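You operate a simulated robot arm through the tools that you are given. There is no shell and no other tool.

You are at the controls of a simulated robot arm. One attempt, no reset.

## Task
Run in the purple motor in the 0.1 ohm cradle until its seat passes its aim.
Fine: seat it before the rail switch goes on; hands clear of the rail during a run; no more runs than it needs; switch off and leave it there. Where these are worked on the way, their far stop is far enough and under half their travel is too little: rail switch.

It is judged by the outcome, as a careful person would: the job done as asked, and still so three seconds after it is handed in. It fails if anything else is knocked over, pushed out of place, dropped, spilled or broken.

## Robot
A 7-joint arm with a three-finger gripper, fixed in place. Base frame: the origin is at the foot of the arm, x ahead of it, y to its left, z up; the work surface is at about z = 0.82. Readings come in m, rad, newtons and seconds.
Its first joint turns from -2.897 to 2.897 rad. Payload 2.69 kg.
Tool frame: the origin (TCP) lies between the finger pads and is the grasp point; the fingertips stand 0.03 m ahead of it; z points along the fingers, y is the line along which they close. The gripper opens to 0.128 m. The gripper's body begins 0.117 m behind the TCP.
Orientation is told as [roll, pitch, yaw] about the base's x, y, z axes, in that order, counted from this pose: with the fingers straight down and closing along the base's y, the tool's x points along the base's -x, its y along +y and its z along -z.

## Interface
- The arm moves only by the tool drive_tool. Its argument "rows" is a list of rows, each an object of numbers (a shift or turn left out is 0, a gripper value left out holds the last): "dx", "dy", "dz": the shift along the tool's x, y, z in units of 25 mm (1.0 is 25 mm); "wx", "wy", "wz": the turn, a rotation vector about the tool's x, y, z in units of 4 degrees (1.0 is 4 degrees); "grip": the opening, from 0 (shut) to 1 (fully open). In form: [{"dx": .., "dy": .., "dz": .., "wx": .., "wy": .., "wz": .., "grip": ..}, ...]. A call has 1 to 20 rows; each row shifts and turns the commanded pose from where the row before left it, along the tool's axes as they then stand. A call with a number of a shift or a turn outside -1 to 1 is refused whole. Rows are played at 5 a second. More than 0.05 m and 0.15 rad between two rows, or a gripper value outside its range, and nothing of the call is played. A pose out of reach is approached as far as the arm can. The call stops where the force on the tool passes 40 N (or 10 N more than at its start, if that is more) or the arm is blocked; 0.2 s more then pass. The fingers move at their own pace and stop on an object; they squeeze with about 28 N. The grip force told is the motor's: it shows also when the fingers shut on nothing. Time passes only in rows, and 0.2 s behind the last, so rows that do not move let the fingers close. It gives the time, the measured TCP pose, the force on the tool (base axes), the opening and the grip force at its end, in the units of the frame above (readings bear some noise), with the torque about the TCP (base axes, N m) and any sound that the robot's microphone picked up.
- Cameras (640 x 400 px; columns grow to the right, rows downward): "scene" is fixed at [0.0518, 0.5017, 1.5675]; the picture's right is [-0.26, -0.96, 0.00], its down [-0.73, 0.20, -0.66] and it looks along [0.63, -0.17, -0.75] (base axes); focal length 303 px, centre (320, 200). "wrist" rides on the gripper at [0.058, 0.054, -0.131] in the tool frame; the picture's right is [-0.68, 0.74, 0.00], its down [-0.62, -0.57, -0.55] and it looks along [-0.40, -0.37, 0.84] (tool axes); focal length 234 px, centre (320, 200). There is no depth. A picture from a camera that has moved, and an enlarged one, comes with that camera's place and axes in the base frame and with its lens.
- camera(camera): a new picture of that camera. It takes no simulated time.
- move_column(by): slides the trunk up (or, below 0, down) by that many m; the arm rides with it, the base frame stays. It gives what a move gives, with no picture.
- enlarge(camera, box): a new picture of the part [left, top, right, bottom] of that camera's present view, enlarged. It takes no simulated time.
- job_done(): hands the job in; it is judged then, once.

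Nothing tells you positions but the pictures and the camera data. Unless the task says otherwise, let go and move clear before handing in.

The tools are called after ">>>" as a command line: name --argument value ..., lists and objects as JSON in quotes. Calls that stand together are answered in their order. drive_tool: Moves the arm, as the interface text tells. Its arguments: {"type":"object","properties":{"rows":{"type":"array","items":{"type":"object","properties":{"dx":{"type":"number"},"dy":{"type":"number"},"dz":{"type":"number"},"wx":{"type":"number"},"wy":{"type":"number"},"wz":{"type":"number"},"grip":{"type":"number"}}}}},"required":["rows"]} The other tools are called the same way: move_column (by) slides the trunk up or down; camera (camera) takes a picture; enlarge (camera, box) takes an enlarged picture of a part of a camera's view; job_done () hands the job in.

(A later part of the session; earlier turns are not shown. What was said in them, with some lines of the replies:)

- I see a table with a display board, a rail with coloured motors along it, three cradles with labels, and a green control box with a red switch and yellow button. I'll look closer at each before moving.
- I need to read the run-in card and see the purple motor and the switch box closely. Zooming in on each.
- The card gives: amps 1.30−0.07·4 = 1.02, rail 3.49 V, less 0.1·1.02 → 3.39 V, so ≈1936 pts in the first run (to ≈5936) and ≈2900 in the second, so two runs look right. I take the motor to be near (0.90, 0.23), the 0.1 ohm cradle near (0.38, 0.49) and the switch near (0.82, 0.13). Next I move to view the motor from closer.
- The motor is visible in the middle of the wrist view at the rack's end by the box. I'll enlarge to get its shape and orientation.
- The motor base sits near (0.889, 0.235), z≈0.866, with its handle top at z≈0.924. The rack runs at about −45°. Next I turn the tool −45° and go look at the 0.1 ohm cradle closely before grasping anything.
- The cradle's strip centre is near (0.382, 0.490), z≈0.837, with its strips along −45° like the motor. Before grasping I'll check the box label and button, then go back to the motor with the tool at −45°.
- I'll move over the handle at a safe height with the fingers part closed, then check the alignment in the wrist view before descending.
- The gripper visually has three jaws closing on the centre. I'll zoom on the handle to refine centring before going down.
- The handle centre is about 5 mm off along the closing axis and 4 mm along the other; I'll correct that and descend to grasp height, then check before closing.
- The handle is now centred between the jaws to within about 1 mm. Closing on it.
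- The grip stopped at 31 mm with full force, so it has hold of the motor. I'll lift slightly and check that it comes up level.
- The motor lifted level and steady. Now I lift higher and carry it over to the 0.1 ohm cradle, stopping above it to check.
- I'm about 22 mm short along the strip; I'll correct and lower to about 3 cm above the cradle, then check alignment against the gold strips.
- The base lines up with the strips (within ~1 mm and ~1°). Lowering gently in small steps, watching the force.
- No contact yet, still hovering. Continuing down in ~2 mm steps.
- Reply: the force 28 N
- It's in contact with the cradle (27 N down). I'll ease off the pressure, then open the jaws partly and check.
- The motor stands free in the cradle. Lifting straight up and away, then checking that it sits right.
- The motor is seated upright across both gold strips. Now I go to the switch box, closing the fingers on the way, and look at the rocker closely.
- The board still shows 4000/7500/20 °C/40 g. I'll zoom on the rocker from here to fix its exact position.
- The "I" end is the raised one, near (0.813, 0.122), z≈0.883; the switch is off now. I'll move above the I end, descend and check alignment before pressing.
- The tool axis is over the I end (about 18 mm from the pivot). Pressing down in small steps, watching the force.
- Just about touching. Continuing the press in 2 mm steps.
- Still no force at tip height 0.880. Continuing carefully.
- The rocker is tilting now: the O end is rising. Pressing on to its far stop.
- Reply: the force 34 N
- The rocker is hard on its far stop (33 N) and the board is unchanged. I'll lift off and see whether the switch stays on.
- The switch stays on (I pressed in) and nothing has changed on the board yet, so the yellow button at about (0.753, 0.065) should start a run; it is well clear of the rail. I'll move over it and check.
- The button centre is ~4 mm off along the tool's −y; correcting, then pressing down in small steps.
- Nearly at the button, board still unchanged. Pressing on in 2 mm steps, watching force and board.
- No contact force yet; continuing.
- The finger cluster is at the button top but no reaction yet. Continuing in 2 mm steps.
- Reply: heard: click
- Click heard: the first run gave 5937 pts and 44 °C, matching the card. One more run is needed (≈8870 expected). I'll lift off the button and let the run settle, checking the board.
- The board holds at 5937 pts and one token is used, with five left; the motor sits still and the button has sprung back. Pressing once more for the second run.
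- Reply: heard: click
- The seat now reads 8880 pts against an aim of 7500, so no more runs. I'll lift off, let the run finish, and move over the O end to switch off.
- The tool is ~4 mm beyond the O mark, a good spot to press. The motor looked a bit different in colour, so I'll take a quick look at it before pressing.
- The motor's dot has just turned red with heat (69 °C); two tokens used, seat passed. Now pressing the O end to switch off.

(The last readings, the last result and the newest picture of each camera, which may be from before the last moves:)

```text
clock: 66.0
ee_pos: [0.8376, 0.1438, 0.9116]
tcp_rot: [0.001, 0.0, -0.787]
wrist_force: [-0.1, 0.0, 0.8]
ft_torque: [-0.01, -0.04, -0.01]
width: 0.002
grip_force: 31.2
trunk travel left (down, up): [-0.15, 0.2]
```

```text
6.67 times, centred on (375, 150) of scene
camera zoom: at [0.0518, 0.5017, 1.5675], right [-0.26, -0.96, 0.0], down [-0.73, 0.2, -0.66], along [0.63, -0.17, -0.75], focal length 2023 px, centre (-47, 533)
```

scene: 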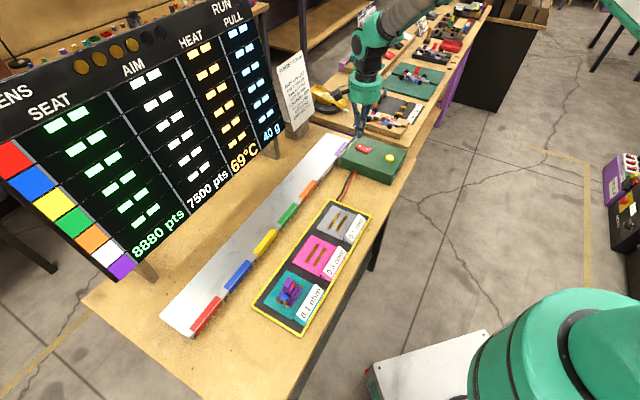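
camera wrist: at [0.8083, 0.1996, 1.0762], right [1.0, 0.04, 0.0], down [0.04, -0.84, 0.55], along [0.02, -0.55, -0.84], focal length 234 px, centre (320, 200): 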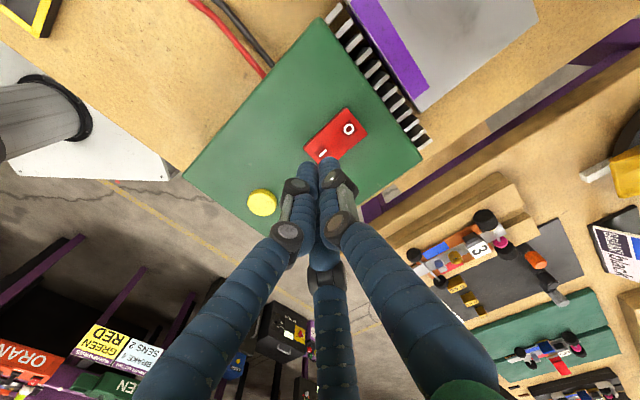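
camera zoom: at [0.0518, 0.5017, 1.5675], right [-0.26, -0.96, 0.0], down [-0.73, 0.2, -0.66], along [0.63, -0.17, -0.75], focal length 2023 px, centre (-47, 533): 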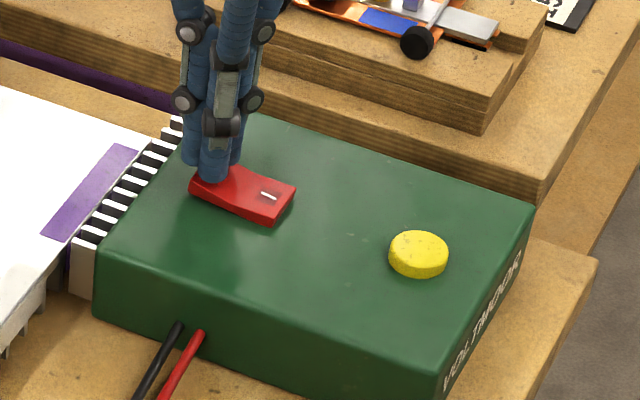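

>>> drive_tool --rows '[{"dz": 0.08}, {}]'

>>> drive_tool --rows '[{"dz": 0.08}, {}]'

>>> drive_tool --rows '[{"dz": 0.08}, {}]'

>>> enlarge --camera "scene" --box '[345, 120, 405, 180]'

```text
clock: 66.6
ee_pos: [0.8378, 0.1452, 0.9096]
tcp_rot: [0.001, -0.001, -0.785]
wrist_force: [0.2, 0.1, 0.5]
ft_torque: [0.0, -0.01, 0.03]
width: 0.0022
grip_force: 31.3
trunk travel left (down, up): [-0.15, 0.2]
```

```text
clock: 67.2
ee_pos: [0.8356, 0.1443, 0.9086]
tcp_rot: [-0.001, 0.001, -0.786]
wrist_force: [-1.0, 1.0, 0.8]
ft_torque: [0.0, -0.01, 0.01]
width: 0.0021
grip_force: 32.3
trunk travel left (down, up): [-0.15, 0.2]
```

```text
clock: 67.8
ee_pos: [0.8367, 0.1459, 0.9066]
tcp_rot: [0.0, 0.0, -0.787]
wrist_force: [0.9, -0.8, 1.7]
ft_torque: [-0.01, 0.01, 0.04]
width: 0.002
grip_force: 31.1
trunk travel left (down, up): [-0.15, 0.2]
```

```text
6.67 times, centred on (375, 150) of scene
camera zoom: at [0.0518, 0.5017, 1.5675], right [-0.26, -0.96, 0.0], down [-0.73, 0.2, -0.66], along [0.63, -0.17, -0.75], focal length 2023 px, centre (-47, 533)
```

zoom: 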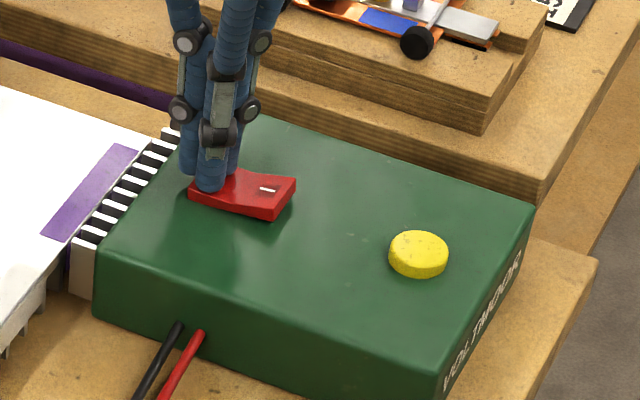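

The I end has come up; pressing on to the stop.

>>> drive_tool --rows '[{"dz": 0.08}, {}]'

>>> drive_tool --rows '[{"dz": 0.08}, {}]'

```text
clock: 68.4
ee_pos: [0.8375, 0.1442, 0.9065]
tcp_rot: [0.002, -0.002, -0.785]
wrist_force: [-4.0, 3.7, 12.7]
ft_torque: [-0.02, 0.22, -0.04]
width: 0.0022
grip_force: 31.5
trunk travel left (down, up): [-0.15, 0.2]
```

```text
clock: 69.0
ee_pos: [0.8368, 0.1448, 0.9068]
tcp_rot: [0.001, -0.003, -0.785]
wrist_force: [-7.0, 3.7, 26.4]
ft_torque: [-0.12, 0.45, -0.08]
width: 0.0022
grip_force: 31.6
trunk travel left (down, up): [-0.15, 0.2]
```

It's hard on the off stop (26 N). Lifting straight up and clear, then a final check of everything.

>>> drive_tool --rows '[{"dz": -0.4}, {"dz": -0.8}, {"dz": -1}, {"dz": -1}, {"dz": -1}, {"dz": -1}, {}]'

>>> camera --camera "scene"

>>> enlarge --camera "scene" --box '[345, 120, 405, 180]'

>>> enlarge --camera "scene" --box '[265, 255, 325, 315]'

>>> camera --camera "wrist"

>>> enlarge --camera "scene" --box '[0, 0, 300, 290]'

```text
clock: 70.6
ee_pos: [0.8379, 0.1459, 1.032]
tcp_rot: [-0.001, 0.0, -0.785]
wrist_force: [0.3, 0.5, 0.2]
ft_torque: [-0.01, -0.03, 0.0]
width: 0.0022
grip_force: 32.0
trunk travel left (down, up): [-0.15, 0.2]
```

```text
taken
```

scene: 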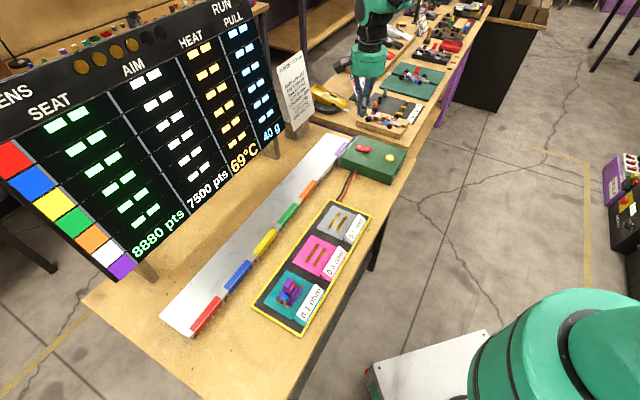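

```text
6.67 times, centred on (375, 150) of scene
camera zoom: at [0.0518, 0.5017, 1.5675], right [-0.26, -0.96, 0.0], down [-0.73, 0.2, -0.66], along [0.63, -0.17, -0.75], focal length 2023 px, centre (-47, 533)
```

zoom: 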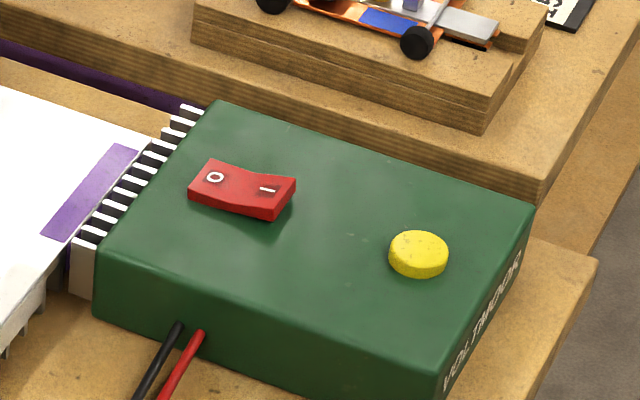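

```text
6.67 times, centred on (295, 285) of scene
camera zoom: at [0.0518, 0.5017, 1.5675], right [-0.26, -0.96, 0.0], down [-0.73, 0.2, -0.66], along [0.63, -0.17, -0.75], focal length 2023 px, centre (487, -367)
```

zoom: 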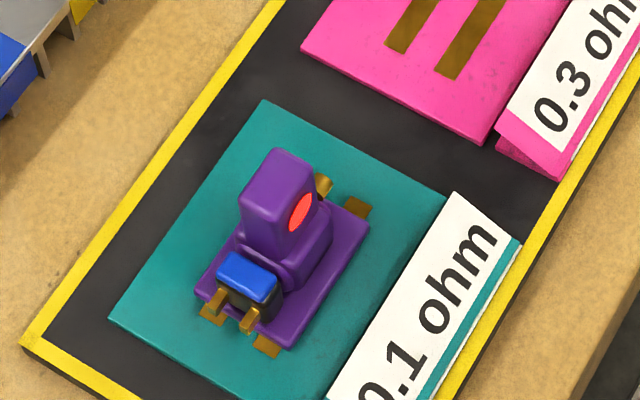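

```text
taken
camera wrist: at [0.8351, 0.2253, 1.1628], right [1.0, 0.04, 0.0], down [0.04, -0.84, 0.55], along [0.02, -0.55, -0.84], focal length 234 px, centre (320, 200)
```

wrist: 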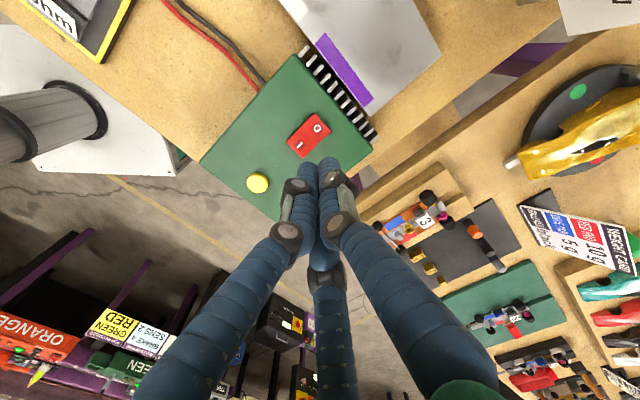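

```text
1.38 times, centred on (150, 145) of scene
camera zoom: at [0.0518, 0.5017, 1.5675], right [-0.26, -0.96, 0.0], down [-0.73, 0.2, -0.66], along [0.63, -0.17, -0.75], focal length 418 px, centre (554, 276)
```

zoom: 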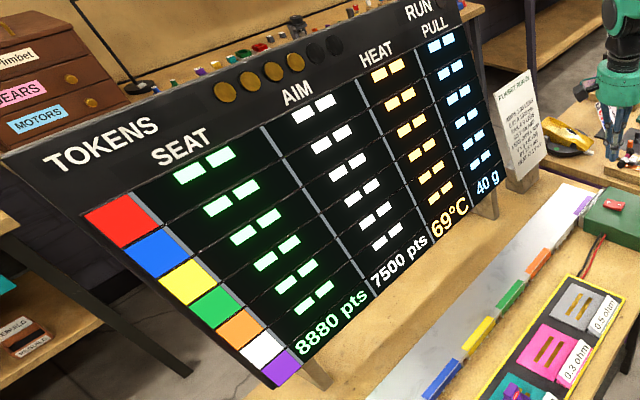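

Everything checks out. The seat reads 8880 pts against an aim of 7500 after two runs, and the rocker is back on O. The motor stands undisturbed in the 0.1 ohm cradle, and the arm is clear, holding nothing. Handing in.

>>> job_done

```text
The job is handed in.
```

The purple motor is run in. Its seat reads 8880 pts against an aim of 7500, and I've handed the job in; no verdict came back with the hand-in.

- **Seating:** I set the motor upright across both strips of the 0.1 ohm cradle before the rail switch went on.
- **Runs:** It took two, as the card's sums predicted. The first brought the seat from 4000 to 5937 pts, the second to 8880. Two tokens were used.
- **Hands clear:** The arm was over the green switch box, about 0.2 m from the rail, for both runs.
- **End state:** The rail switch is pressed fully to off (O), and the motor is still in its cradle. It reads 69 °C and its side dot has turned red with the heat. The arm is lifted clear and nothing else was moved.
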